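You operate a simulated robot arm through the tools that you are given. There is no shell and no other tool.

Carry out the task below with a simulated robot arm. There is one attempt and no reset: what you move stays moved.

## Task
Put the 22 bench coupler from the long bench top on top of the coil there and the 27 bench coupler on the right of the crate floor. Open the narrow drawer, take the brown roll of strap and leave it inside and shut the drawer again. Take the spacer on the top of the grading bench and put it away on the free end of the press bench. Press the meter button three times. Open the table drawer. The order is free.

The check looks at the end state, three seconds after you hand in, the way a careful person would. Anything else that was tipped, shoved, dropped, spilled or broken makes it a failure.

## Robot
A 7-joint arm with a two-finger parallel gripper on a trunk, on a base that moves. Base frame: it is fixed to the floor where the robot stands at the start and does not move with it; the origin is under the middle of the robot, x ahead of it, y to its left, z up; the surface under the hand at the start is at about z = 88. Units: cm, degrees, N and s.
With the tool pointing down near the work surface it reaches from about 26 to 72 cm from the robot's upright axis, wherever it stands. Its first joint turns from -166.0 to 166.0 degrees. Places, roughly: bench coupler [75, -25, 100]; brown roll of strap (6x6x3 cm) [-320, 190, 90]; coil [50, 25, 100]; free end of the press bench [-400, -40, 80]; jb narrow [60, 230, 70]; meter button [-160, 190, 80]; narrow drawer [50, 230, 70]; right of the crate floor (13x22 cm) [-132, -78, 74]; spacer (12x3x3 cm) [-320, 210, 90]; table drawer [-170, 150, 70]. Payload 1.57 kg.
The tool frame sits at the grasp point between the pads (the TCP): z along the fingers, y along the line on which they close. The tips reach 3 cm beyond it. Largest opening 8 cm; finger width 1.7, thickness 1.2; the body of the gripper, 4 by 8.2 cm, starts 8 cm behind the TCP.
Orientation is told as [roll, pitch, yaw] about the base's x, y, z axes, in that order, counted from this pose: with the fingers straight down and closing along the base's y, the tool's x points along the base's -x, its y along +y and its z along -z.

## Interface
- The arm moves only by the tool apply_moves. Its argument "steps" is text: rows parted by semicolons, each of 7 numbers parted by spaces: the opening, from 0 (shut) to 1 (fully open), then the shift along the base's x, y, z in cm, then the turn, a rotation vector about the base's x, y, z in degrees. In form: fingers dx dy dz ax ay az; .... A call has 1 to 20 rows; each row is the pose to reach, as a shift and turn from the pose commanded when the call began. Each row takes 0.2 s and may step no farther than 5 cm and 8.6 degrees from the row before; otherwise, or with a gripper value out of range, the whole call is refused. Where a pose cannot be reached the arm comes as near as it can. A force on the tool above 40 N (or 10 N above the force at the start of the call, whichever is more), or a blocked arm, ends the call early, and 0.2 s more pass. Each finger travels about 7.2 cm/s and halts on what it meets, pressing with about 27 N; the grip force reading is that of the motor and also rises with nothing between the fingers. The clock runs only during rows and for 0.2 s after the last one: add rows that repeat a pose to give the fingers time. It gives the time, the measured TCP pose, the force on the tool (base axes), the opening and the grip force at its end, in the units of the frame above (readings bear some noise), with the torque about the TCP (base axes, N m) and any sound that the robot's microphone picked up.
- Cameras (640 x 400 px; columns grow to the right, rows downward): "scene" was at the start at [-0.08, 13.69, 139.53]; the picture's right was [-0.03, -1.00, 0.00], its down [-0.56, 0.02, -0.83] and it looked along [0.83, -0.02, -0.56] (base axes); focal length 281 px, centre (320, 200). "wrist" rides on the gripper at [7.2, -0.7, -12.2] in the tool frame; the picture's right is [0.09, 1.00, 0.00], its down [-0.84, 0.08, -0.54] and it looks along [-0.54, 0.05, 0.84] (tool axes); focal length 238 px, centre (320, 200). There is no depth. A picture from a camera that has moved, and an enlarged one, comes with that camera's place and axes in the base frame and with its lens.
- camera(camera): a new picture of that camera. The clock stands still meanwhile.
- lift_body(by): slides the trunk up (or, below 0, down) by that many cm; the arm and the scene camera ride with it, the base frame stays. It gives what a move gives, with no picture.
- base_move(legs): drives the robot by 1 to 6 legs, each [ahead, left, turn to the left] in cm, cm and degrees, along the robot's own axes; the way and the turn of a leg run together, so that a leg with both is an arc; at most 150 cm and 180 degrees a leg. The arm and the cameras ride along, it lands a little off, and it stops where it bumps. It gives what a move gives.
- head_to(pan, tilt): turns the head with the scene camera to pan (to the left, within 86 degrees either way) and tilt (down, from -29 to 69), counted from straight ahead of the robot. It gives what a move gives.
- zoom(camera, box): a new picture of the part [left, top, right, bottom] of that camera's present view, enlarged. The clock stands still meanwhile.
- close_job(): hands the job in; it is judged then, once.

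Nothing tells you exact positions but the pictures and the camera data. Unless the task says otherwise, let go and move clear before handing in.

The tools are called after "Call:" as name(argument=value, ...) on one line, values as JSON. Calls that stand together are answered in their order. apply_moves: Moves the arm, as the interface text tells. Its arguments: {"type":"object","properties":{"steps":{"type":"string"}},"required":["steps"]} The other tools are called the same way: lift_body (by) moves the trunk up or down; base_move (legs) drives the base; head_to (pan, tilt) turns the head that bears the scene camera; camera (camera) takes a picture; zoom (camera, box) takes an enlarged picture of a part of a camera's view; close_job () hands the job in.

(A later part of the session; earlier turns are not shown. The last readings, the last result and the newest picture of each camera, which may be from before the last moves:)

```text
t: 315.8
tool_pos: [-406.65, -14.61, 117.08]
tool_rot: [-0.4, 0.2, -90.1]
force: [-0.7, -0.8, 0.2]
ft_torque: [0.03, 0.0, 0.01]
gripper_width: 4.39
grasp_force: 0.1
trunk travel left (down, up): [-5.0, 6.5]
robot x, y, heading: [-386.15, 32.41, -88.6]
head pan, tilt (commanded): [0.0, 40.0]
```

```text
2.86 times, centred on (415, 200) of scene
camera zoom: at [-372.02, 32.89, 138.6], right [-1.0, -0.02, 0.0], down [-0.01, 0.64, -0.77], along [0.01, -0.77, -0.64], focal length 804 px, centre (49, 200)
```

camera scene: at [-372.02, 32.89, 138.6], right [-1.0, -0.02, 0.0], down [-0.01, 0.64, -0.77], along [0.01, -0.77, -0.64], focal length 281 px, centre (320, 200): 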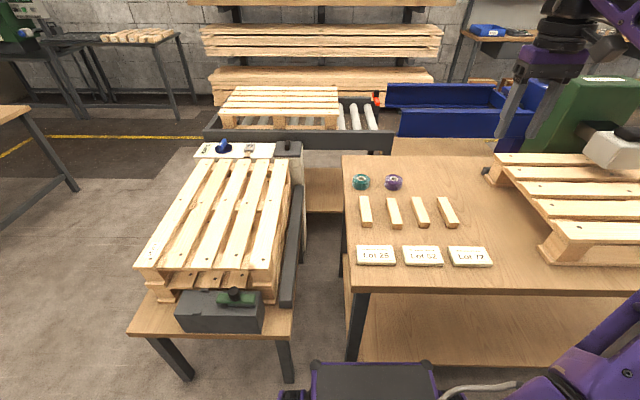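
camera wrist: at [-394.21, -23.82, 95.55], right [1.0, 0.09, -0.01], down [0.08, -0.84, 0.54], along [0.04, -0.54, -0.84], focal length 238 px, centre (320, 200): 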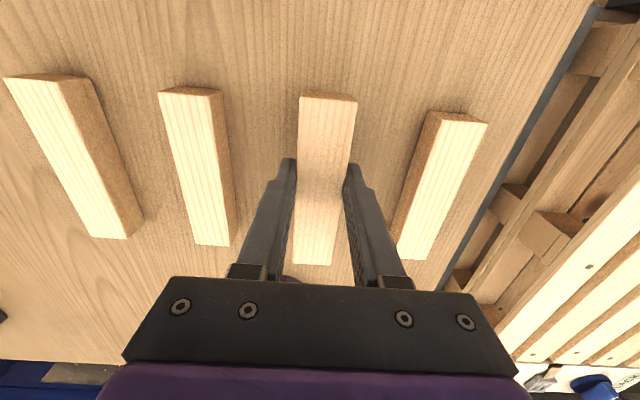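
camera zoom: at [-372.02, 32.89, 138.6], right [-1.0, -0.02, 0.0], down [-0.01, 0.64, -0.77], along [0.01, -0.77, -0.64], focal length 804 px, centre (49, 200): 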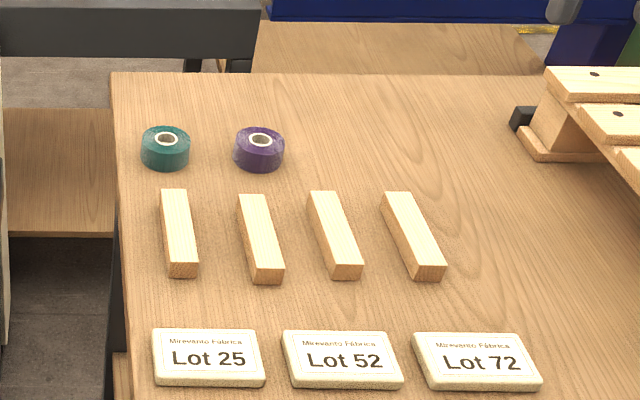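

The spacer sits in its row at the free end. Now back to the grading bench for the brown strap roll, reversing the route.

Call:
base_move(legs=[[-22, 0, 0], [0, 0, -91], [-120, 0, 0]])

Call:
head_to(pan=-60, tilt=25)

Call:
camera(camera="scene")

```text
t: 327.1
tool_pos: [-313.67, 76.86, 117.21]
tool_rot: [-0.4, 0.2, 178.7]
force: [0.4, -0.4, 0.3]
ft_torque: [-0.01, 0.02, 0.01]
gripper_width: 4.39
grasp_force: 0.0
trunk travel left (down, up): [-5.0, 6.5]
robot x, y, heading: [-267.35, 55.28, 180.1]
head pan, tilt (commanded): [0.0, 40.0]
```

```text
t: 328.4
tool_pos: [-313.65, 76.81, 117.1]
tool_rot: [-0.4, 0.2, 178.8]
force: [0.4, 0.1, 0.0]
ft_torque: [0.02, -0.01, -0.02]
gripper_width: 4.41
grasp_force: 0.1
trunk travel left (down, up): [-5.0, 6.5]
robot x, y, heading: [-267.35, 55.18, 179.9]
head pan, tilt (commanded): [-60.0, 25.0]
```

```text
taken
camera scene: at [-262.69, 49.28, 140.93], right [0.87, 0.5, 0.0], down [0.21, -0.37, -0.91], along [-0.45, 0.79, -0.42], focal length 281 px, centre (320, 200)
```

scene: 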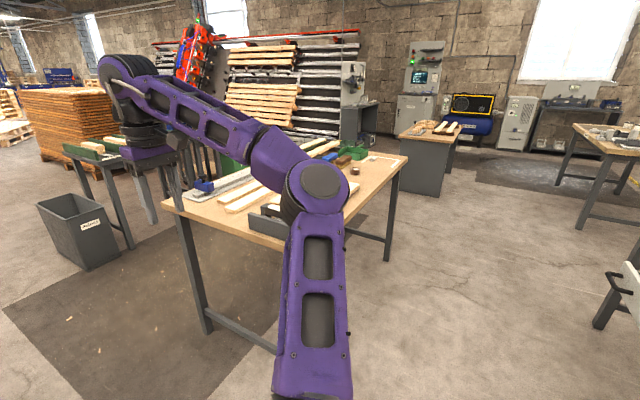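

Call:
base_move(legs=[[-4, 0, 0], [0, -70, 0], [0, -67, 0]])

Call:
head_to(pan=0, tilt=42)

Call:
camera(camera="scene")

Call:
camera(camera="wrist")

```text
t: 342.8
tool_pos: [-307.71, 216.72, 117.19]
tool_rot: [-0.3, 0.3, 178.1]
force: [-0.1, -0.3, -0.2]
ft_torque: [-0.04, 0.01, -0.03]
gripper_width: 4.41
grasp_force: 0.2
trunk travel left (down, up): [-5.0, 6.5]
robot x, y, heading: [-261.86, 194.41, 179.3]
head pan, tilt (commanded): [-60.0, 25.0]
```

```text
t: 344.1
tool_pos: [-307.65, 216.84, 117.15]
tool_rot: [-0.3, 0.1, 178.1]
force: [0.1, -0.1, 0.1]
ft_torque: [0.0, 0.02, -0.01]
gripper_width: 4.39
grasp_force: 0.0
trunk travel left (down, up): [-5.0, 6.5]
robot x, y, heading: [-261.39, 194.96, 179.2]
head pan, tilt (commanded): [0.0, 42.0]
```

```text
taken
camera scene: at [-261.01, 180.53, 138.31], right [0.02, 1.0, 0.0], down [0.67, -0.01, -0.74], along [-0.74, 0.01, -0.67], focal length 281 px, centre (320, 200)
```

scene: 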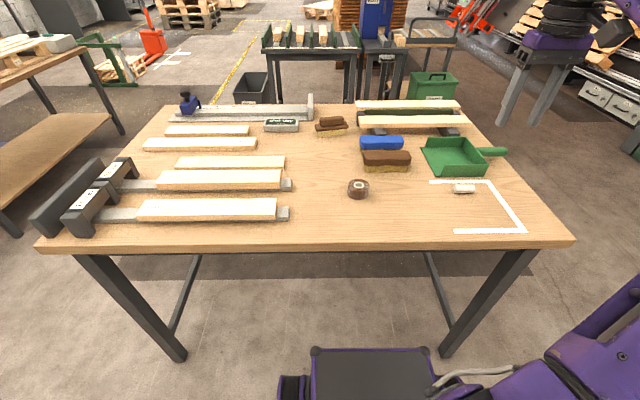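

```text
taken
camera wrist: at [-300.55, 216.96, 129.51], right [0.06, -1.0, -0.01], down [-0.84, -0.05, 0.54], along [-0.54, -0.03, -0.84], focal length 238 px, centre (320, 200)
```

wrist: 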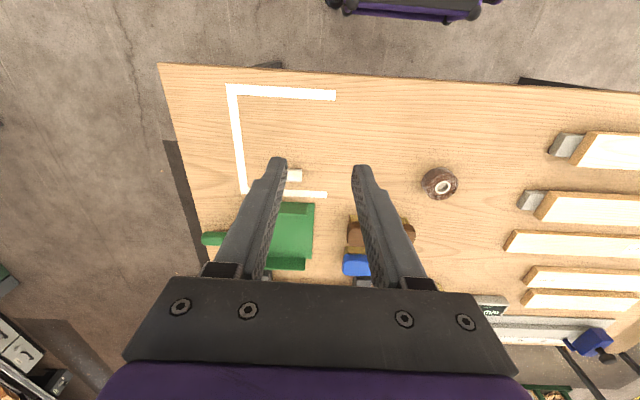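

The roll is at about (-321.8, 192), top at 89. I'll move above it with the gripper fully open.

Call:
apply_moves(steps="1 -2 -4 0 0 0 0; 1 -4 -8 0 0 0 0; 1 -6 -12 -1 0 0 0; 1 -8 -16 -2 0 0 0; 1 -10 -20 -3 0 0 0; 1 -12 -23 -5 0 0 0; 1 -14.1 -24.8 -8 0 0 0; 1 -14.1 -24.8 -12 0 0 0; 1 -14.1 -24.8 -16 0 0 0; 1 -14.1 -24.8 -16 0 0 0")

Call:
camera(camera="wrist")

Call:
zoom(camera="scene", box=[300, 120, 440, 220])

```text
t: 346.3
tool_pos: [-321.46, 191.9, 100.95]
tool_rot: [-0.4, 0.3, 177.9]
force: [-1.0, 0.1, 0.4]
ft_torque: [0.0, 0.01, -0.01]
gripper_width: 8.01
grasp_force: 0.0
trunk travel left (down, up): [-5.0, 6.5]
robot x, y, heading: [-261.4, 194.87, 178.9]
head pan, tilt (commanded): [0.0, 42.0]
```

```text
taken
camera wrist: at [-314.47, 192.1, 113.38], right [0.06, -1.0, -0.01], down [-0.84, -0.05, 0.54], along [-0.54, -0.03, -0.84], focal length 238 px, centre (320, 200)
```

wrist: 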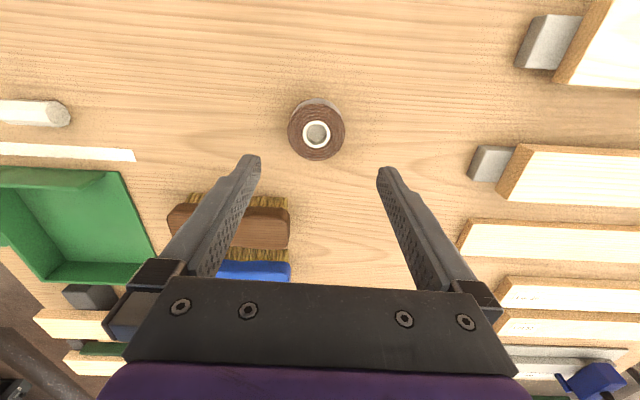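

```text
4.00 times, centred on (370, 170) of scene
camera zoom: at [-261.02, 180.52, 138.31], right [0.01, 1.0, 0.0], down [0.67, -0.01, -0.74], along [-0.74, 0.01, -0.67], focal length 1126 px, centre (120, 320)
```

zoom: 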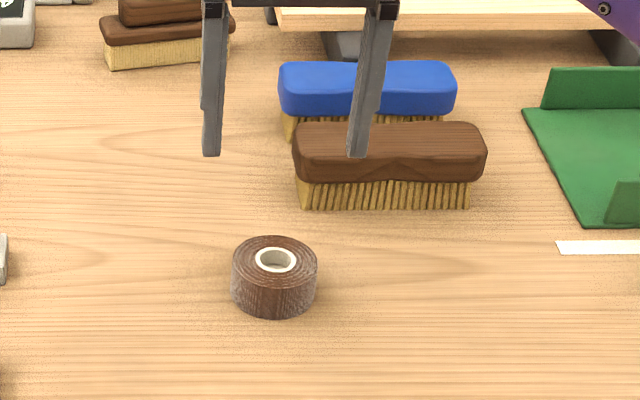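

The roll is centred apart from 0.4 cm sideways. I'll correct, descend and close gently.

Call:
apply_moves(steps="1 -0.1 0.4 -4 0 0 0; 1 -0.1 0.4 -8 0 0 0; 1 -0.1 0.4 -10.5 0 0 0; 1 -0.1 0.4 -11.4 0 0 0; 1 -0.1 0.4 -11.4 0 0 0")

Call:
camera(camera="wrist")

Call:
zoom(camera="scene", box=[300, 120, 440, 220])

```text
t: 347.5
tool_pos: [-321.82, 192.48, 89.58]
tool_rot: [-0.4, 0.2, 178.1]
force: [-0.2, -0.2, 0.0]
ft_torque: [-0.02, 0.01, 0.01]
gripper_width: 8.0
grasp_force: 0.0
trunk travel left (down, up): [-5.0, 6.5]
robot x, y, heading: [-261.13, 194.54, 179.4]
head pan, tilt (commanded): [0.0, 42.0]
```

```text
taken
camera wrist: at [-314.77, 192.59, 102.09], right [0.06, -1.0, -0.01], down [-0.84, -0.05, 0.54], along [-0.54, -0.03, -0.84], focal length 238 px, centre (320, 200)
```

wrist: 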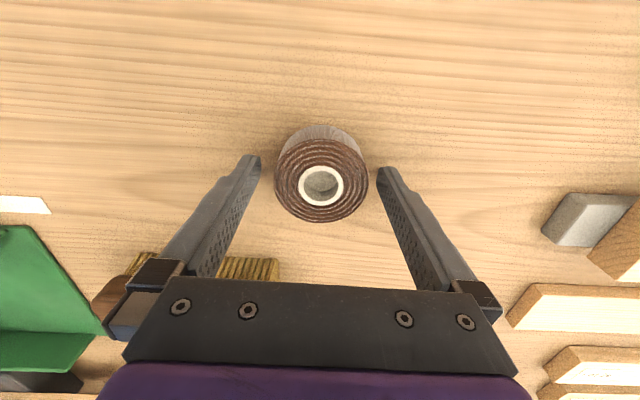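

```text
4.00 times, centred on (370, 170) of scene
camera zoom: at [-261.01, 180.52, 138.31], right [0.01, 1.0, 0.0], down [0.67, -0.01, -0.74], along [-0.74, 0.01, -0.67], focal length 1126 px, centre (120, 320)
```

zoom: 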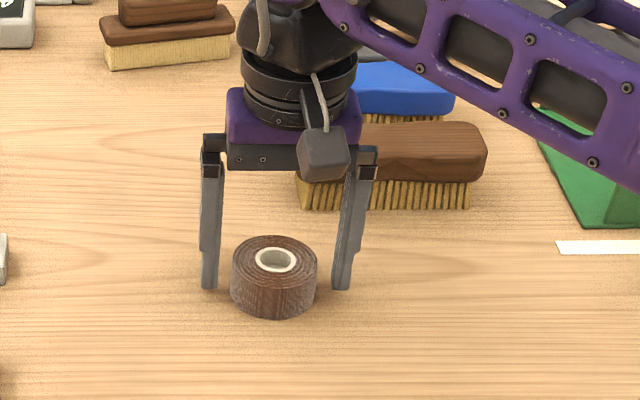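

Call:
apply_moves(steps="1 0.35 0 -0.2 0 0 0; 1 0.35 0 -0.2 0 0 0; 0.85 0.35 0 -0.2 0 0 0; 0.75 0.35 0 -0.2 0 0 0; 0.6 0.35 0 -0.2 0 0 0; 0.6 0.35 0 -0.2 0 0 0; 0.5 0.35 0 -0.2 0 0 0; 0.5 0.35 0 -0.2 0 0 0")

Call:
camera(camera="wrist")

```text
t: 349.3
tool_pos: [-321.43, 192.33, 89.46]
tool_rot: [-0.3, 0.2, 178.0]
force: [-0.3, -1.9, 0.9]
ft_torque: [-0.14, 0.03, 0.0]
gripper_width: 5.92
grasp_force: 26.7
trunk travel left (down, up): [-5.0, 6.5]
robot x, y, heading: [-261.36, 194.47, 179.2]
head pan, tilt (commanded): [0.0, 42.0]
```

```text
taken
camera wrist: at [-314.37, 192.62, 101.89], right [0.06, -1.0, -0.01], down [-0.84, -0.05, 0.54], along [-0.54, -0.03, -0.84], focal length 238 px, centre (320, 200)
```

wrist: 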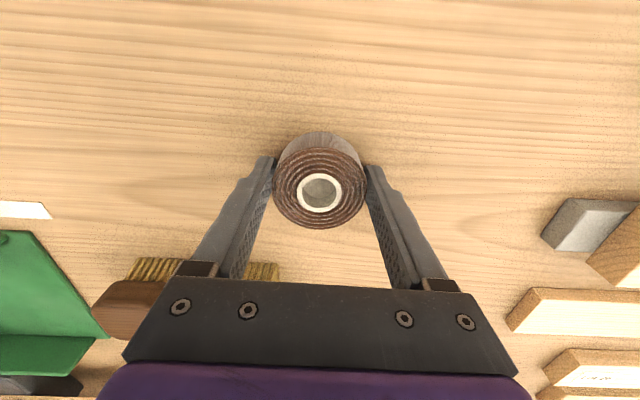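

The roll is gripped at 5.9 cm. I'll lift it and return to the carrying pose.

Call:
apply_moves(steps="0 0 0 2 0 0 0; 0 0 0 6 0 0 0; 0 0.5 0 10 0 0 0; 0 1 1 14 0 0 0; 0 2 3 18 0 0 0; 0 4 5 21 0 0 0; 0 6 8 24 0 0 0; 0 8 12 26 0 0 0; 0 10 15 28 0 0 0; 0 12 19 28 0 0 0; 0 13 22 28 0 0 0; 0 13 22 28 0 0 0")

Call:
camera(camera="wrist")

Call:
camera(camera="scene")

```text
t: 351.9
tool_pos: [-308.66, 214.3, 117.53]
tool_rot: [-0.3, 0.3, 178.0]
force: [0.1, -0.4, -1.4]
ft_torque: [0.02, -0.04, 0.02]
gripper_width: 5.89
grasp_force: 27.1
trunk travel left (down, up): [-5.0, 6.5]
robot x, y, heading: [-261.61, 194.34, 179.0]
head pan, tilt (commanded): [0.0, 42.0]
```

```text
taken
camera wrist: at [-301.53, 214.56, 129.95], right [0.06, -1.0, -0.01], down [-0.84, -0.05, 0.54], along [-0.54, -0.03, -0.84], focal length 238 px, centre (320, 200)
```

wrist: 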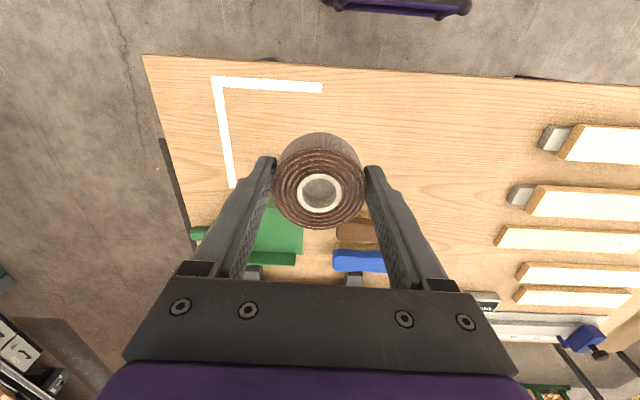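

```text
taken
camera scene: at [-261.02, 180.53, 138.31], right [0.01, 1.0, 0.0], down [0.67, -0.01, -0.74], along [-0.74, 0.01, -0.67], focal length 281 px, centre (320, 200)
```

scene: 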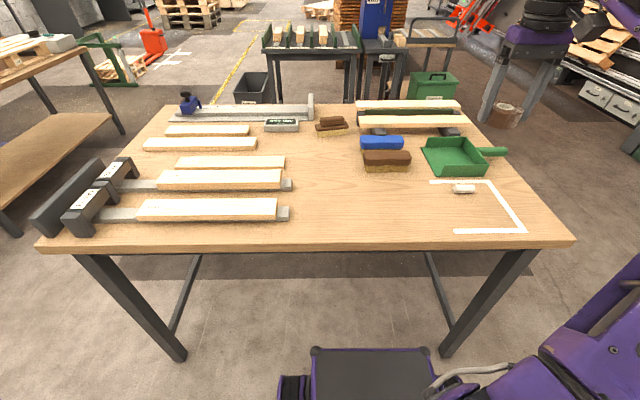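

The roll is held and the bench is undisturbed. I'll carry it back around the white table toward the service bench, reversing out.

Call:
base_move(legs=[[0, 0, 1], [0, -95, 0]])

Call:
head_to(pan=86, tilt=30)

Call:
camera(camera="scene")

```text
t: 361.6
tool_pos: [-309.46, 306.87, 117.57]
tool_rot: [-0.4, 0.2, 179.0]
force: [-0.1, 0.3, -0.8]
ft_torque: [0.03, -0.01, 0.03]
gripper_width: 5.92
grasp_force: 27.1
trunk travel left (down, up): [-5.0, 6.5]
robot x, y, heading: [-262.2, 287.95, -179.9]
head pan, tilt (commanded): [0.0, 42.0]
```

```text
t: 363.2
tool_pos: [-309.34, 306.86, 117.57]
tool_rot: [-0.4, 0.2, 179.1]
force: [-0.7, 0.9, -1.1]
ft_torque: [-0.01, -0.02, -0.01]
gripper_width: 5.9
grasp_force: 27.3
trunk travel left (down, up): [-5.0, 6.5]
robot x, y, heading: [-261.57, 287.91, -179.7]
head pan, tilt (commanded): [85.9, 30.0]
```

```text
taken
camera scene: at [-253.34, 265.05, 140.14], right [-1.0, 0.07, 0.0], down [0.03, 0.5, -0.87], along [-0.06, -0.86, -0.5], focal length 281 px, centre (320, 200)
```

scene: 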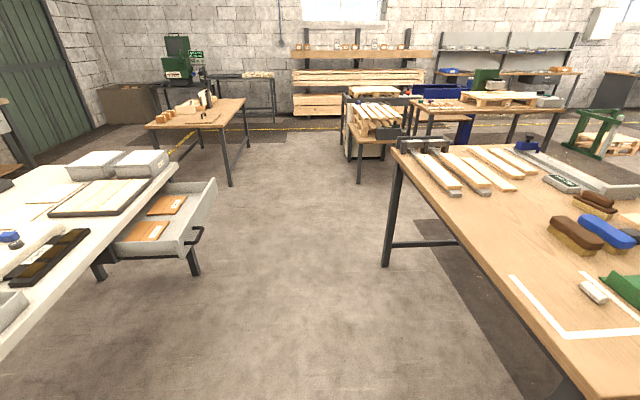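

The table drawer is clearly open. I'll reverse along the clear lane toward the service bench.

Call:
base_move(legs=[[0, -5, 0], [-120, 0, 0], [-70, 0, 0]])

Call:
head_to(pan=0, tilt=30)

Call:
camera(camera="scene")

```text
t: 373.3
tool_pos: [-122.22, 311.99, 117.56]
tool_rot: [-0.4, 0.2, 177.9]
force: [1.0, -0.9, -1.9]
ft_torque: [0.04, -0.01, -0.01]
gripper_width: 5.9
grasp_force: 27.1
trunk travel left (down, up): [-5.0, 6.5]
robot x, y, heading: [-74.95, 292.24, 179.2]
head pan, tilt (commanded): [85.9, 30.0]
```

```text
t: 374.9
tool_pos: [-122.03, 311.9, 117.67]
tool_rot: [-0.4, 0.2, 178.0]
force: [-0.8, 0.2, -0.8]
ft_torque: [-0.03, -0.02, -0.04]
gripper_width: 5.91
grasp_force: 26.9
trunk travel left (down, up): [-5.0, 6.5]
robot x, y, heading: [-74.83, 292.7, 179.3]
head pan, tilt (commanded): [0.0, 30.0]
```

```text
taken
camera scene: at [-75.15, 278.2, 140.14], right [0.01, 1.0, 0.0], down [0.5, -0.01, -0.87], along [-0.87, 0.01, -0.5], focal length 281 px, centre (320, 200)
```

scene: 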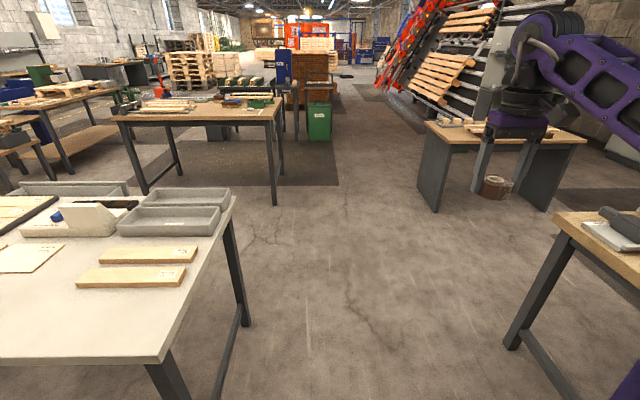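

Call:
base_move(legs=[[0, 0, -90], [0, 0, -90]])

Call:
camera(camera="scene")

```text
t: 383.0
tool_pos: [-26.66, 275.71, 117.45]
tool_rot: [-0.3, 0.3, 1.7]
force: [-0.8, 0.0, -1.7]
ft_torque: [0.01, -0.01, 0.0]
gripper_width: 5.88
grasp_force: 27.2
trunk travel left (down, up): [-5.0, 6.5]
robot x, y, heading: [-75.0, 292.4, 3.0]
head pan, tilt (commanded): [0.0, 30.0]
```

```text
taken
camera scene: at [-75.55, 306.18, 140.14], right [0.05, -1.0, 0.0], down [-0.5, -0.03, -0.87], along [0.86, 0.04, -0.5], focal length 281 px, centre (320, 200)
```

scene: 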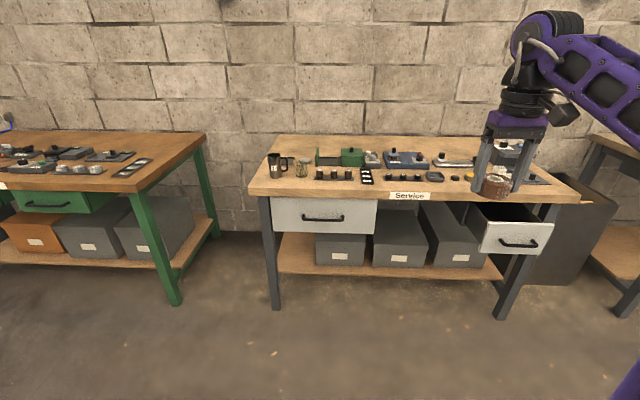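

Call:
base_move(legs=[[0, 0, -2.8], [0, -57, 0], [31, 0, 0]])

Call:
head_to(pan=0, tilt=48)

Call:
camera(camera="scene")

Call:
camera(camera="wrist")

```text
t: 391.1
tool_pos: [4.38, 218.4, 117.59]
tool_rot: [-0.5, 0.2, 0.0]
force: [0.3, -0.3, -2.0]
ft_torque: [0.02, 0.03, 0.0]
gripper_width: 5.91
grasp_force: 27.3
trunk travel left (down, up): [-5.0, 6.5]
robot x, y, heading: [-43.43, 236.44, 1.2]
head pan, tilt (commanded): [0.0, 30.0]
```

```text
t: 391.9
tool_pos: [4.35, 218.42, 117.71]
tool_rot: [-0.3, 0.2, 0.0]
force: [-0.6, 0.0, -1.0]
ft_torque: [0.01, 0.02, 0.0]
gripper_width: 5.9
grasp_force: 26.7
trunk travel left (down, up): [-5.0, 6.5]
robot x, y, heading: [-43.74, 236.37, 1.3]
head pan, tilt (commanded): [0.0, 48.0]
```

```text
taken
camera scene: at [-44.76, 250.35, 137.46], right [0.02, -1.0, 0.0], down [-0.74, -0.02, -0.67], along [0.67, 0.01, -0.74], focal length 281 px, centre (320, 200)
```

scene: 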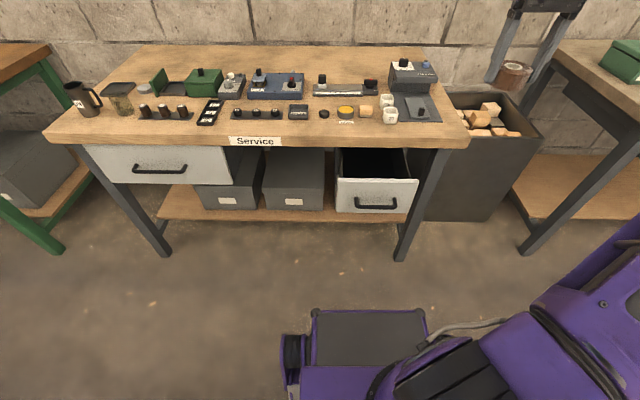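

```text
taken
camera wrist: at [-2.85, 217.7, 129.95], right [-0.09, 1.0, -0.01], down [0.84, 0.08, 0.54], along [0.54, 0.04, -0.84], focal length 238 px, centre (320, 200)
```

wrist: 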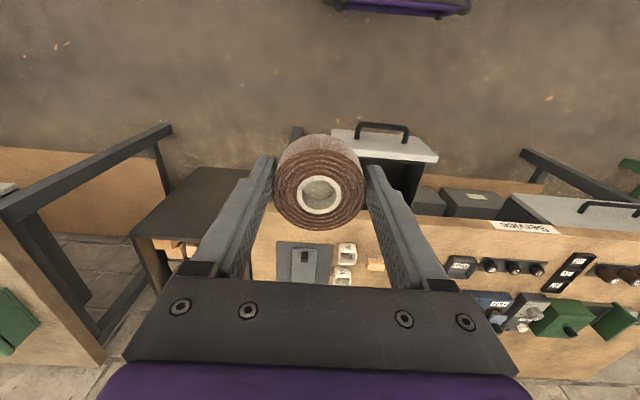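

The drawer is still open below. I'll zoom to measure its opening.

Call:
zoom(camera="scene", box=[315, 130, 435, 220])

Call:
zoom(camera="wrist", box=[320, 100, 480, 220])

```text
4.44 times, centred on (375, 175) of scene
camera zoom: at [-44.76, 250.35, 137.46], right [0.02, -1.0, 0.0], down [-0.74, -0.02, -0.67], along [0.67, 0.01, -0.74], focal length 1251 px, centre (76, 311)
```

zoom: 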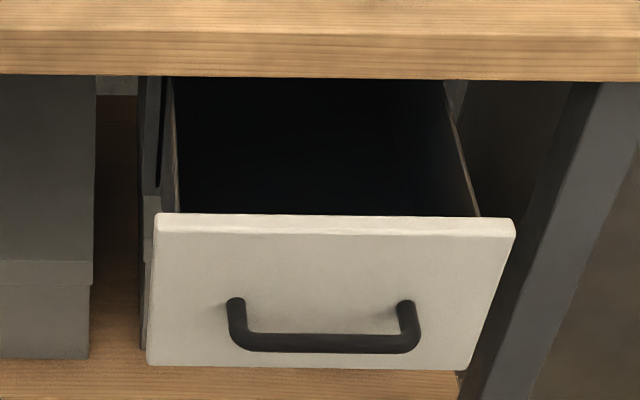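

```text
3.33 times, centred on (400, 160) of wrist
camera zoom: at [-2.85, 217.7, 129.95], right [-0.09, 1.0, -0.01], down [0.84, 0.08, 0.54], along [0.54, 0.04, -0.84], focal length 794 px, centre (53, 333)
```

zoom: 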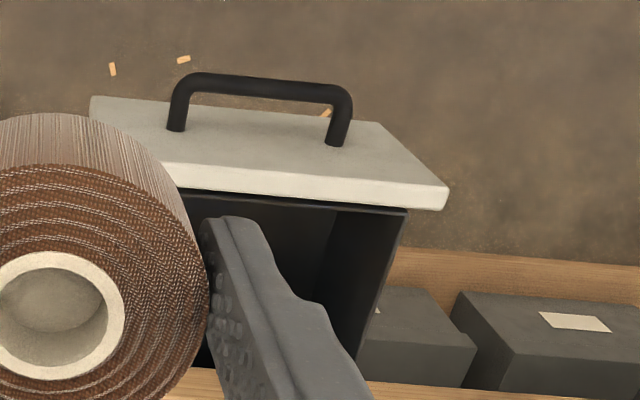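

The opening spans x 18 to 31 and y 224 to 244. I'll move 6 cm closer and bring the roll over it, with the hand turned 90° so that the wrist camera stays clear of the drawer face.

Call:
base_move(legs=[[6, 0, -1.2]])

Call:
apply_moves(steps="0 1.2 1.4 0 0 0 -8.2; 0 2.5 2.8 0 0 0 -16.4; 0 3.8 4.2 0 0 0 -24.6; 0 5 5.6 0 0 0 -32.8; 0 6.3 7 0 0 0 -41; 0 7.6 8.4 0 0 0 -49.2; 0 8.9 9.8 0 0 0 -57.4; 0 10.2 11.2 0 0 0 -65.6; 0 11.5 12.6 0 0 0 -73.8; 0 12.8 14 0 0 0 -82; 0 14 15.5 0 0 0 -89.5; 0 14 15.5 0 0 0 -89.5")

Call:
camera(camera="wrist")

Call:
camera(camera="scene")

```text
t: 392.8
tool_pos: [10.13, 217.5, 117.53]
tool_rot: [-0.3, 0.1, -1.3]
force: [1.1, 0.5, -1.6]
ft_torque: [-0.01, 0.0, 0.02]
gripper_width: 5.91
grasp_force: 26.7
trunk travel left (down, up): [-5.0, 6.5]
robot x, y, heading: [-37.15, 235.94, 0.1]
head pan, tilt (commanded): [0.0, 48.0]
```

```text
t: 395.4
tool_pos: [24.24, 233.13, 117.75]
tool_rot: [-0.4, 0.2, -90.8]
force: [1.1, 0.5, -1.5]
ft_torque: [-0.02, -0.01, -0.02]
gripper_width: 5.88
grasp_force: 26.1
trunk travel left (down, up): [-5.0, 6.5]
robot x, y, heading: [-37.38, 236.5, 0.1]
head pan, tilt (commanded): [0.0, 48.0]
```

```text
taken
camera wrist: at [23.64, 240.1, 130.04], right [1.0, 0.08, -0.01], down [0.07, -0.84, 0.54], along [0.04, -0.54, -0.84], focal length 238 px, centre (320, 200)
```

wrist: 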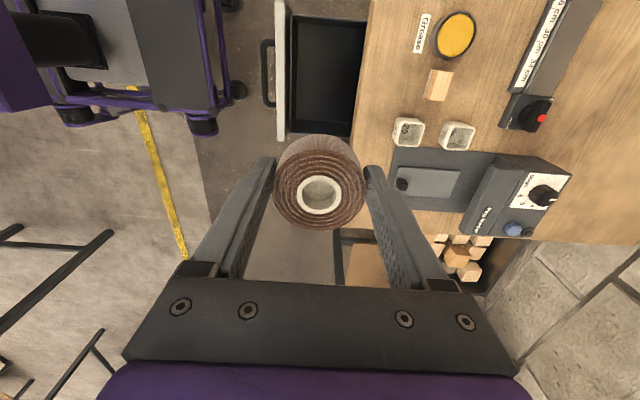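

```text
taken
camera scene: at [-38.25, 250.45, 137.45], right [0.0, -1.0, 0.0], down [-0.74, 0.0, -0.67], along [0.67, 0.0, -0.74], focal length 281 px, centre (320, 200)
```

scene: 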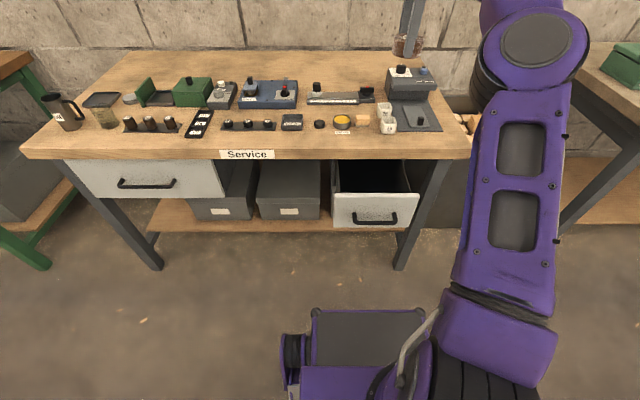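

The view from above shows the drawer opening between the face and the bench edge. I'll fine-tune to (24.6, 234) and lower partway.

Call:
apply_moves(steps="0 0.3 0.8 -4 0 0 0; 0 0.3 0.8 -8 0 0 0; 0 0.3 0.8 -12 0 0 0; 0 0.3 0.8 -16 0 0 0; 0 0.3 0.8 -20 0 0 0; 0 0.3 0.8 -24 0 0 0; 0 0.3 0.8 -27 0 0 0; 0 0.3 0.8 -27 0 0 0")

Call:
camera(camera="wrist")

Call:
zoom(camera="scene", box=[310, 60, 470, 240])

```text
t: 397.2
tool_pos: [24.24, 233.83, 90.29]
tool_rot: [-0.4, 0.2, -90.7]
force: [0.0, 0.1, -1.9]
ft_torque: [0.02, 0.04, 0.06]
gripper_width: 5.88
grasp_force: 27.2
trunk travel left (down, up): [-5.0, 6.5]
robot x, y, heading: [-37.12, 236.09, -0.1]
head pan, tilt (commanded): [0.0, 48.0]
```

```text
taken
camera wrist: at [23.72, 240.87, 102.63], right [1.0, 0.08, -0.01], down [0.07, -0.84, 0.54], along [0.04, -0.54, -0.84], focal length 238 px, centre (320, 200)
```

wrist: 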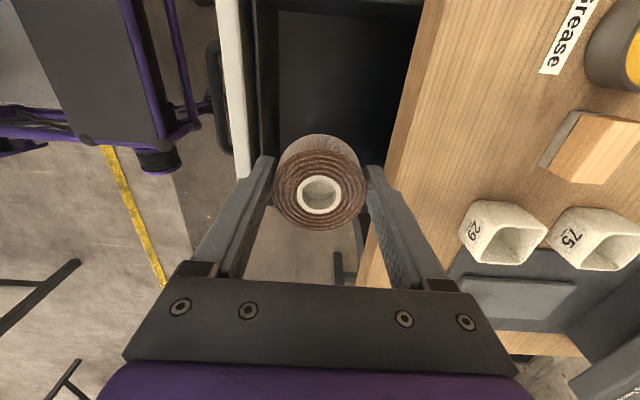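

```text
2.22 times, centred on (390, 150) of scene
camera zoom: at [-38.25, 250.44, 137.45], right [0.0, -1.0, 0.0], down [-0.74, 0.0, -0.67], along [0.67, 0.0, -0.74], focal length 625 px, centre (164, 311)
```

zoom: 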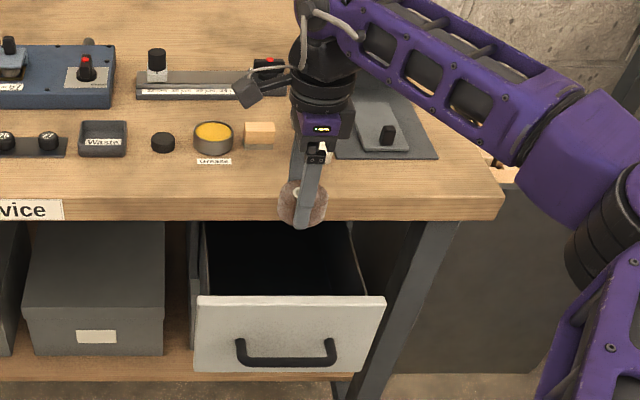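

The roll is centred over the opening with about 6 cm either side. I'll keep lowering, with a check on the way.

Call:
apply_moves(steps="0 0 0 -3 0 0 0; 0 0 0 -6 0 0 0; 0 0 0 -9 0 0 0; 0 0 0 -12 0 0 0; 0 0 0 -14 0 0 0; 0 0 0 -14 0 0 0")

Call:
camera(camera="wrist")

Call:
camera(camera="scene")

```text
t: 398.6
tool_pos: [24.56, 233.75, 76.65]
tool_rot: [-0.4, 0.1, -90.7]
force: [-0.1, 0.1, -0.6]
ft_torque: [0.01, 0.0, 0.01]
gripper_width: 5.9
grasp_force: 27.0
trunk travel left (down, up): [-5.0, 6.5]
robot x, y, heading: [-37.05, 236.26, -0.1]
head pan, tilt (commanded): [0.0, 48.0]
```

```text
taken
camera wrist: at [23.96, 240.77, 89.11], right [1.0, 0.08, -0.01], down [0.07, -0.84, 0.54], along [0.04, -0.54, -0.84], focal length 238 px, centre (320, 200)
```

wrist: 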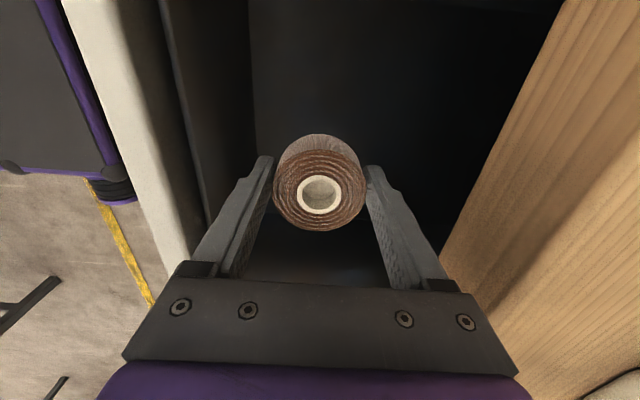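

```text
taken
camera scene: at [-38.26, 250.44, 137.45], right [0.0, -1.0, 0.0], down [-0.74, 0.0, -0.67], along [0.67, 0.0, -0.74], focal length 281 px, centre (320, 200)
```

scene: 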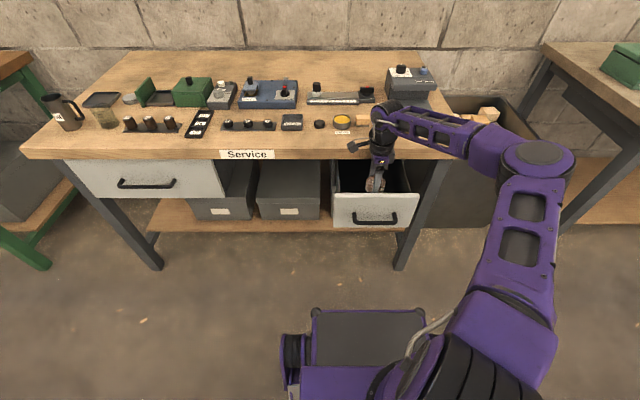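

The roll is inside the drawer with about 2 cm clearance all round. I'll go down in finer steps.

Call:
apply_moves(steps="0 0 0 -2 0 0 0; 0 0 0 -4 0 0 0; 0 0 0 -5 0 0 0; 0 0 0 -5 0 0 0")

Call:
zoom(camera="scene", box=[320, 90, 440, 240])

Call:
camera(camera="wrist")

```text
t: 399.6
tool_pos: [24.51, 233.87, 71.81]
tool_rot: [-0.4, 0.2, -90.7]
force: [-1.0, -0.5, -0.9]
ft_torque: [-0.02, -0.03, -0.01]
gripper_width: 5.88
grasp_force: 26.6
trunk travel left (down, up): [-5.0, 6.5]
robot x, y, heading: [-37.16, 236.76, 0.2]
head pan, tilt (commanded): [0.0, 48.0]
```

```text
2.67 times, centred on (380, 165) of scene
camera zoom: at [-38.26, 250.44, 137.45], right [0.0, -1.0, 0.0], down [-0.74, 0.0, -0.67], along [0.67, 0.0, -0.74], focal length 750 px, centre (160, 293)
```

zoom: 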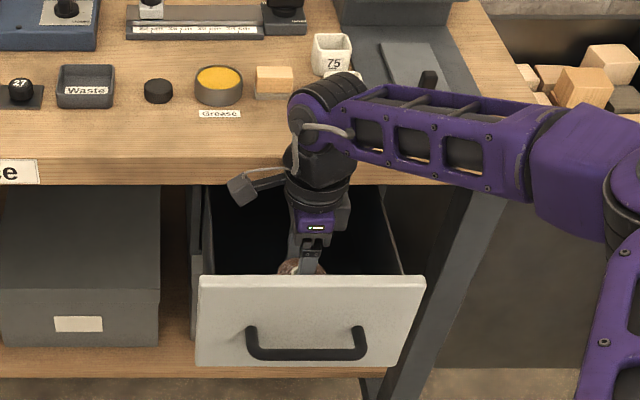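

```text
taken
camera wrist: at [23.92, 240.87, 84.09], right [1.0, 0.08, -0.01], down [0.07, -0.84, 0.54], along [0.04, -0.54, -0.84], focal length 238 px, centre (320, 200)
```

wrist: 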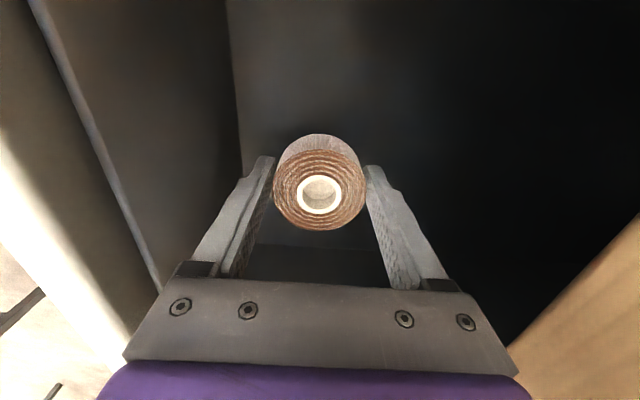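

Call:
apply_moves(steps="0 0 0 -0.4 0 0 0; 0 0 0 -0.8 0 0 0; 0 0 0 -1.2 0 0 0; 0 0 0 -1.2 0 0 0")

Call:
apply_moves(steps="0 0 0 -0.3 0 0 0; 0 0 0 -0.6 0 0 0; 0 0 0 -0.6 0 0 0")

```text
t: 400.6
tool_pos: [24.4, 233.69, 70.32]
tool_rot: [-0.4, 0.2, -90.7]
force: [-0.7, 0.3, -1.6]
ft_torque: [-0.02, 0.0, 0.02]
gripper_width: 5.91
grasp_force: 27.1
trunk travel left (down, up): [-5.0, 6.5]
robot x, y, heading: [-37.32, 236.61, 0.1]
head pan, tilt (commanded): [0.0, 48.0]
```

```text
t: 401.4
tool_pos: [24.4, 233.83, 69.83]
tool_rot: [-0.3, 0.3, -90.8]
force: [-0.3, 0.3, 0.3]
ft_torque: [0.02, -0.06, 0.0]
gripper_width: 5.88
grasp_force: 26.9
trunk travel left (down, up): [-5.0, 6.5]
robot x, y, heading: [-37.25, 236.87, -0.0]
head pan, tilt (commanded): [0.0, 48.0]
```

Call:
apply_moves(steps="0 0 0 -0.25 0 0 0; 0 0 0 -0.5 0 0 0; 0 0 0 -0.5 0 0 0")

Call:
apply_moves(steps="0 0 0 -0.2 0 0 0; 0 0 0 -0.4 0 0 0; 0 0 0 -0.4 0 0 0")

```text
t: 402.2
tool_pos: [24.64, 233.8, 69.75]
tool_rot: [-0.1, 0.2, -90.8]
force: [1.3, -1.3, 34.1]
ft_torque: [-0.15, -0.03, 0.0]
gripper_width: 5.88
grasp_force: 27.4
trunk travel left (down, up): [-5.0, 6.5]
robot x, y, heading: [-37.37, 236.22, -0.1]
head pan, tilt (commanded): [0.0, 48.0]
```

```text
t: 403.0
tool_pos: [24.52, 233.79, 69.18]
tool_rot: [0.0, 0.2, -90.7]
force: [0.0, -3.5, 39.0]
ft_torque: [-0.33, -0.38, -0.09]
gripper_width: 5.9
grasp_force: 26.9
trunk travel left (down, up): [-5.0, 6.5]
robot x, y, heading: [-37.09, 236.53, 0.3]
head pan, tilt (commanded): [0.0, 48.0]
```

The roll is on the drawer floor. I'll ease up slightly, open the fingers and withdraw.

Call:
apply_moves(steps="0 0 0 0.5 0 0 0; 0.78 0 0 0.5 0 0 0; 0.84 0 0 0.5 0 0 0; 0.9 0 0 0.5 0 0 0; 0.9 0 0 0.5 0 0 0; 0.9 0 0 0.5 0 0 0")

Call:
camera(camera="wrist")

```text
t: 404.4
tool_pos: [24.55, 233.8, 69.28]
tool_rot: [-0.6, 0.2, -90.7]
force: [-0.2, 0.4, 0.1]
ft_torque: [0.0, 0.02, 0.01]
gripper_width: 7.19
grasp_force: 0.2
trunk travel left (down, up): [-5.0, 6.5]
robot x, y, heading: [-36.98, 236.36, 0.0]
head pan, tilt (commanded): [0.0, 48.0]
```

```text
taken
camera wrist: at [24.0, 240.76, 81.64], right [1.0, 0.08, -0.01], down [0.07, -0.84, 0.54], along [0.04, -0.54, -0.84], focal length 238 px, centre (320, 200)
```

wrist: 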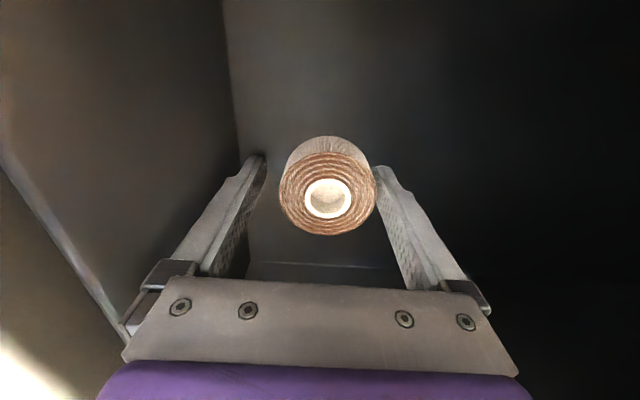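

Call:
apply_moves(steps="0.9 0.5 0 0 0 0 0; 0.9 0.5 0 0.5 0 0 0; 0.9 0.5 0 3 0 0 0; 0.9 0.3 0 6 0 0 0; 0.9 0 0 10 0 0 0; 0.9 0 0 14 0 0 0; 0.9 0 0 18 0 0 0; 0.9 0 0 22 0 0 0; 0.9 0 0 26 0 0 0; 0.9 0 0 30 0 0 0")

Call:
camera(camera="wrist")

Call:
zoom(camera="scene", box=[310, 80, 470, 240])

```text
t: 406.6
tool_pos: [24.38, 233.83, 99.35]
tool_rot: [-0.4, 0.2, -90.6]
force: [-0.3, -1.0, -0.1]
ft_torque: [0.03, -0.02, 0.0]
gripper_width: 7.19
grasp_force: 0.1
trunk travel left (down, up): [-5.0, 6.5]
robot x, y, heading: [-37.58, 236.5, -0.1]
head pan, tilt (commanded): [0.0, 48.0]
```

```text
taken
camera wrist: at [23.83, 240.83, 111.73], right [1.0, 0.08, -0.01], down [0.07, -0.84, 0.54], along [0.04, -0.54, -0.84], focal length 238 px, centre (320, 200)
```

wrist: 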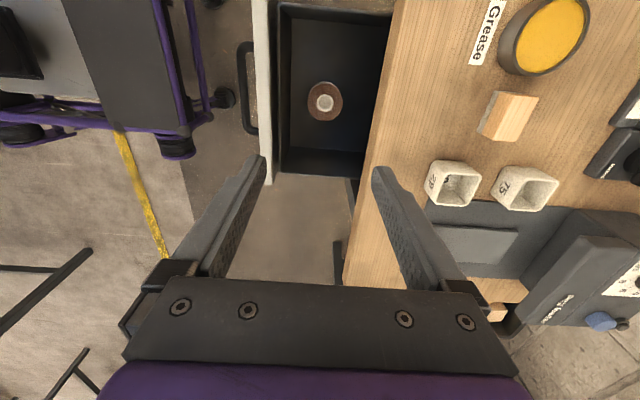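

```text
2.50 times, centred on (390, 160) of scene
camera zoom: at [-38.26, 250.43, 137.45], right [0.0, -1.0, 0.0], down [-0.74, 0.0, -0.67], along [0.67, 0.0, -0.74], focal length 704 px, centre (145, 300)
```

zoom: 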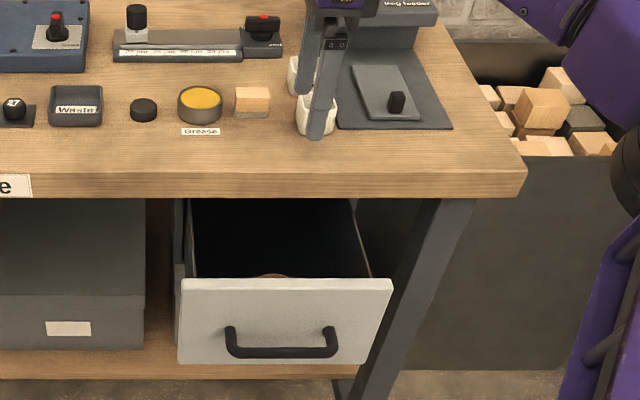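

The roll lies flat in the drawer. Next I'll raise the arm, square it up, and back off to shut the drawer with the fingertips.

Call:
apply_moves(steps="0.5 0 0 4 0 0 8; 0.3 -0.5 -0.5 8 0 0 16; 0 -1.5 -2 12 0 0 24; 0 -3 -4 15 0 0 32.4; 0 -4.5 -6 17 0 0 40.8; 0 -6 -8 18 0 0 49; 0 -7.5 -10 18 0 0 57.4; 0 -9 -12 18 0 0 65.8; 0 -10.5 -14 18 0 0 74.2; 0 -12 -16 18 0 0 82.5; 0 -13.5 -17 18 0 0 90.7; 0 -13.5 -17 18 0 0 90.7")

Call:
base_move(legs=[[-15, 0, 0]])

Call:
head_to(pan=15, tilt=45)

Call:
camera(camera="scene")

```text
t: 409.2
tool_pos: [10.98, 216.91, 117.24]
tool_rot: [-0.4, 0.2, 0.1]
force: [-0.8, 0.5, -0.2]
ft_torque: [-0.01, 0.0, 0.01]
gripper_width: 0.01
grasp_force: 21.1
trunk travel left (down, up): [-5.0, 6.5]
robot x, y, heading: [-36.98, 236.66, 0.1]
head pan, tilt (commanded): [0.0, 48.0]
```

```text
t: 410.6
tool_pos: [-3.93, 216.77, 117.1]
tool_rot: [-0.4, 0.2, 0.1]
force: [0.0, -0.6, 0.2]
ft_torque: [-0.06, 0.01, 0.01]
gripper_width: 0.0
grasp_force: 21.3
trunk travel left (down, up): [-5.0, 6.5]
robot x, y, heading: [-52.54, 236.65, -0.2]
head pan, tilt (commanded): [0.0, 48.0]
```

```text
t: 411.4
tool_pos: [-4.0, 216.77, 117.32]
tool_rot: [-0.3, 0.3, 0.0]
force: [-0.5, 0.5, -0.2]
ft_torque: [0.0, -0.02, 0.0]
gripper_width: 0.0
grasp_force: 21.5
trunk travel left (down, up): [-5.0, 6.5]
robot x, y, heading: [-52.16, 236.77, 0.0]
head pan, tilt (commanded): [15.0, 45.0]
```

```text
taken
camera scene: at [-53.25, 252.55, 137.87], right [0.26, -0.97, 0.0], down [-0.68, -0.18, -0.71], along [0.68, 0.18, -0.71], focal length 281 px, centre (320, 200)
```

scene: 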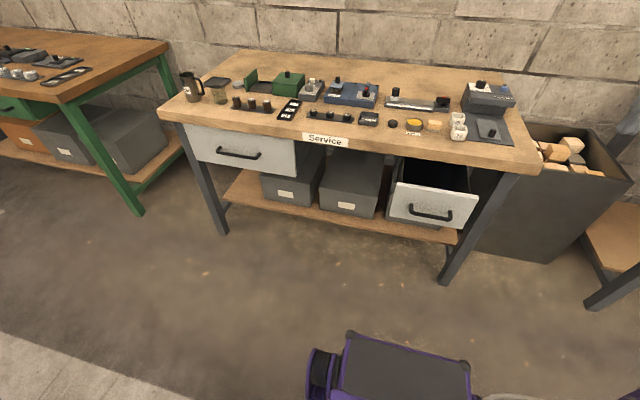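

Everything on the bench is in place. I'll level the hand forward with the fingers shut.

Call:
apply_moves(steps="0 0.6 1.4 0 0 -7.5 0; 0 1.2 2.8 0 0 -15 0; 0 1.8 4.2 0 0 -22.5 0; 0 2.4 5.6 0 0 -30 0; 0 3 7 0 0 -37.5 0; 0 3.6 8.4 0 0 -45 0; 0 4.2 9.8 0 0 -52.5 0; 0 4.8 11.2 0 0 -60 0; 0 5.4 12.6 0 0 -67.5 0; 0 6 14 0 0 -75 0; 0 6.5 15.5 0 0 -82.5 0; 0 7 17.2 0 0 -90 0; 0 7 17.2 0 0 -90 0")

Call:
apply_moves(steps="0 0 0 -4.5 0 0 0; 0 0 0 -9 0 0 0; 0 0 0 -13.5 0 0 0; 0 0 0 -18 0 0 0; 0 0 0 -22.5 0 0 0; 0 0 0 -27 0 0 0; 0 0 0 -31.5 0 0 0; 0 0 0 -36 0 0 0; 0 0 0 -40 0 0 0; 0 0 0 -40.4 0 0 0; 0 0 0 -40.4 0 0 0")

Call:
camera(camera="scene")

Call:
camera(camera="wrist")

```text
t: 414.2
tool_pos: [2.96, 233.79, 117.08]
tool_rot: [4.1, -89.8, -4.5]
force: [-0.1, 0.3, -0.2]
ft_torque: [-0.02, 0.0, 0.0]
gripper_width: 0.02
grasp_force: 21.7
trunk travel left (down, up): [-5.0, 6.5]
robot x, y, heading: [-51.74, 236.61, 0.3]
head pan, tilt (commanded): [15.0, 45.0]
```

```text
t: 416.6
tool_pos: [3.12, 234.11, 76.8]
tool_rot: [6.1, -89.8, -6.5]
force: [0.9, -0.7, -0.6]
ft_torque: [-0.01, -0.01, -0.02]
gripper_width: 0.0
grasp_force: 21.3
trunk travel left (down, up): [-5.0, 6.5]
robot x, y, heading: [-52.43, 236.51, -0.1]
head pan, tilt (commanded): [15.0, 45.0]
```

```text
taken
camera scene: at [-53.25, 252.55, 137.87], right [0.26, -0.97, 0.0], down [-0.68, -0.18, -0.71], along [0.68, 0.18, -0.71], focal length 281 px, centre (320, 200)
```

scene: 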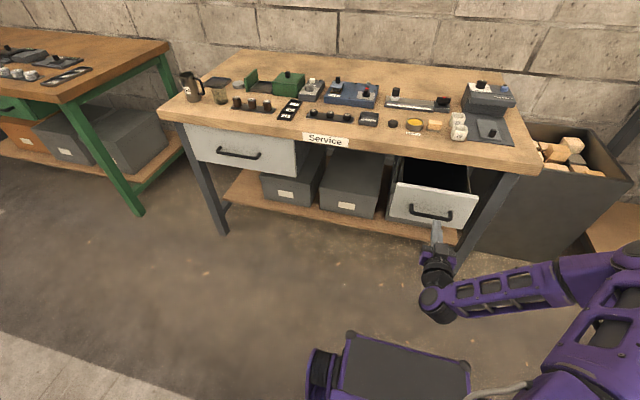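

```text
taken
camera wrist: at [-9.17, 233.43, 69.81], right [0.01, 1.0, -0.09], down [-0.54, 0.08, 0.84], along [0.84, 0.04, 0.54], focal length 238 px, centre (320, 200)
```

wrist: 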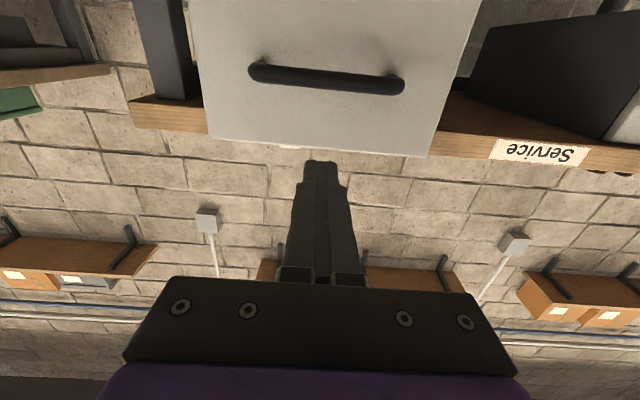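

The fingertips will meet the drawer face above the bar. I'll lower slightly and drive up until nearly touching.

Call:
apply_moves(steps="0 0 0 -0.5 0 0 0; 0 0 0 -0.5 0 0 0")

Call:
base_move(legs=[[9, 0, 0]])

Call:
apply_moves(steps="0 1.5 0 0 0 0 0; 0 3 0 0 0 0 0; 0 4.5 0 0 0 0 0; 0 6 0 0 0 0 0; 0 7.5 0 0 0 0 0; 0 9 0 0 0 0 0; 0 9 0 0 0 0 0")

Call:
camera(camera="scene")

Call:
camera(camera="wrist")

```text
t: 417.2
tool_pos: [3.06, 234.02, 76.45]
tool_rot: [-0.9, -89.8, 0.6]
force: [-0.4, -0.3, 0.4]
ft_torque: [0.0, -0.02, 0.0]
gripper_width: 0.0
grasp_force: 20.9
trunk travel left (down, up): [-5.0, 6.5]
robot x, y, heading: [-52.71, 236.16, 0.0]
head pan, tilt (commanded): [15.0, 45.0]
```

```text
t: 418.3
tool_pos: [12.25, 233.94, 76.42]
tool_rot: [3.4, -89.7, -3.7]
force: [0.0, 0.3, -0.8]
ft_torque: [-0.01, 0.01, 0.03]
gripper_width: 0.0
grasp_force: 20.8
trunk travel left (down, up): [-5.0, 6.5]
robot x, y, heading: [-43.12, 236.44, -0.0]
head pan, tilt (commanded): [15.0, 45.0]
```

```text
t: 419.9
tool_pos: [21.56, 234.36, 76.41]
tool_rot: [7.3, -89.7, -7.5]
force: [0.0, 0.6, 0.4]
ft_torque: [0.0, 0.02, 0.02]
gripper_width: 0.01
grasp_force: 20.9
trunk travel left (down, up): [-5.0, 6.5]
robot x, y, heading: [-43.02, 236.09, -0.2]
head pan, tilt (commanded): [15.0, 45.0]
```

```text
taken
camera scene: at [-44.04, 252.55, 137.87], right [0.26, -0.97, 0.0], down [-0.68, -0.18, -0.71], along [0.68, 0.18, -0.71], focal length 281 px, centre (320, 200)
```

scene: 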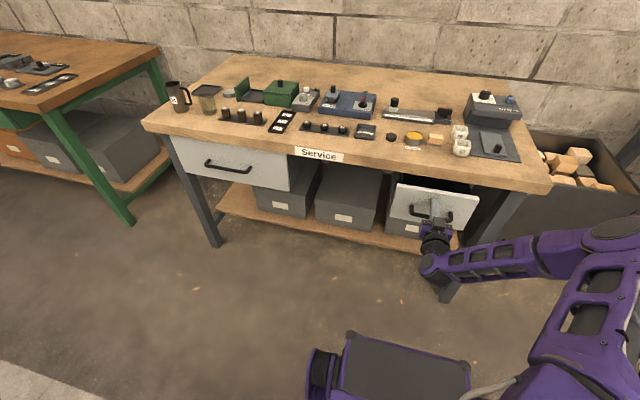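

```text
taken
camera wrist: at [9.25, 233.67, 69.42], right [0.01, 1.0, -0.09], down [-0.54, 0.08, 0.84], along [0.84, 0.04, 0.54], focal length 238 px, centre (320, 200)
```

wrist: 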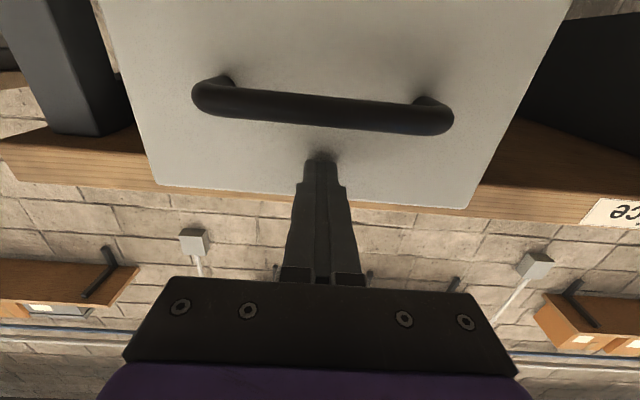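

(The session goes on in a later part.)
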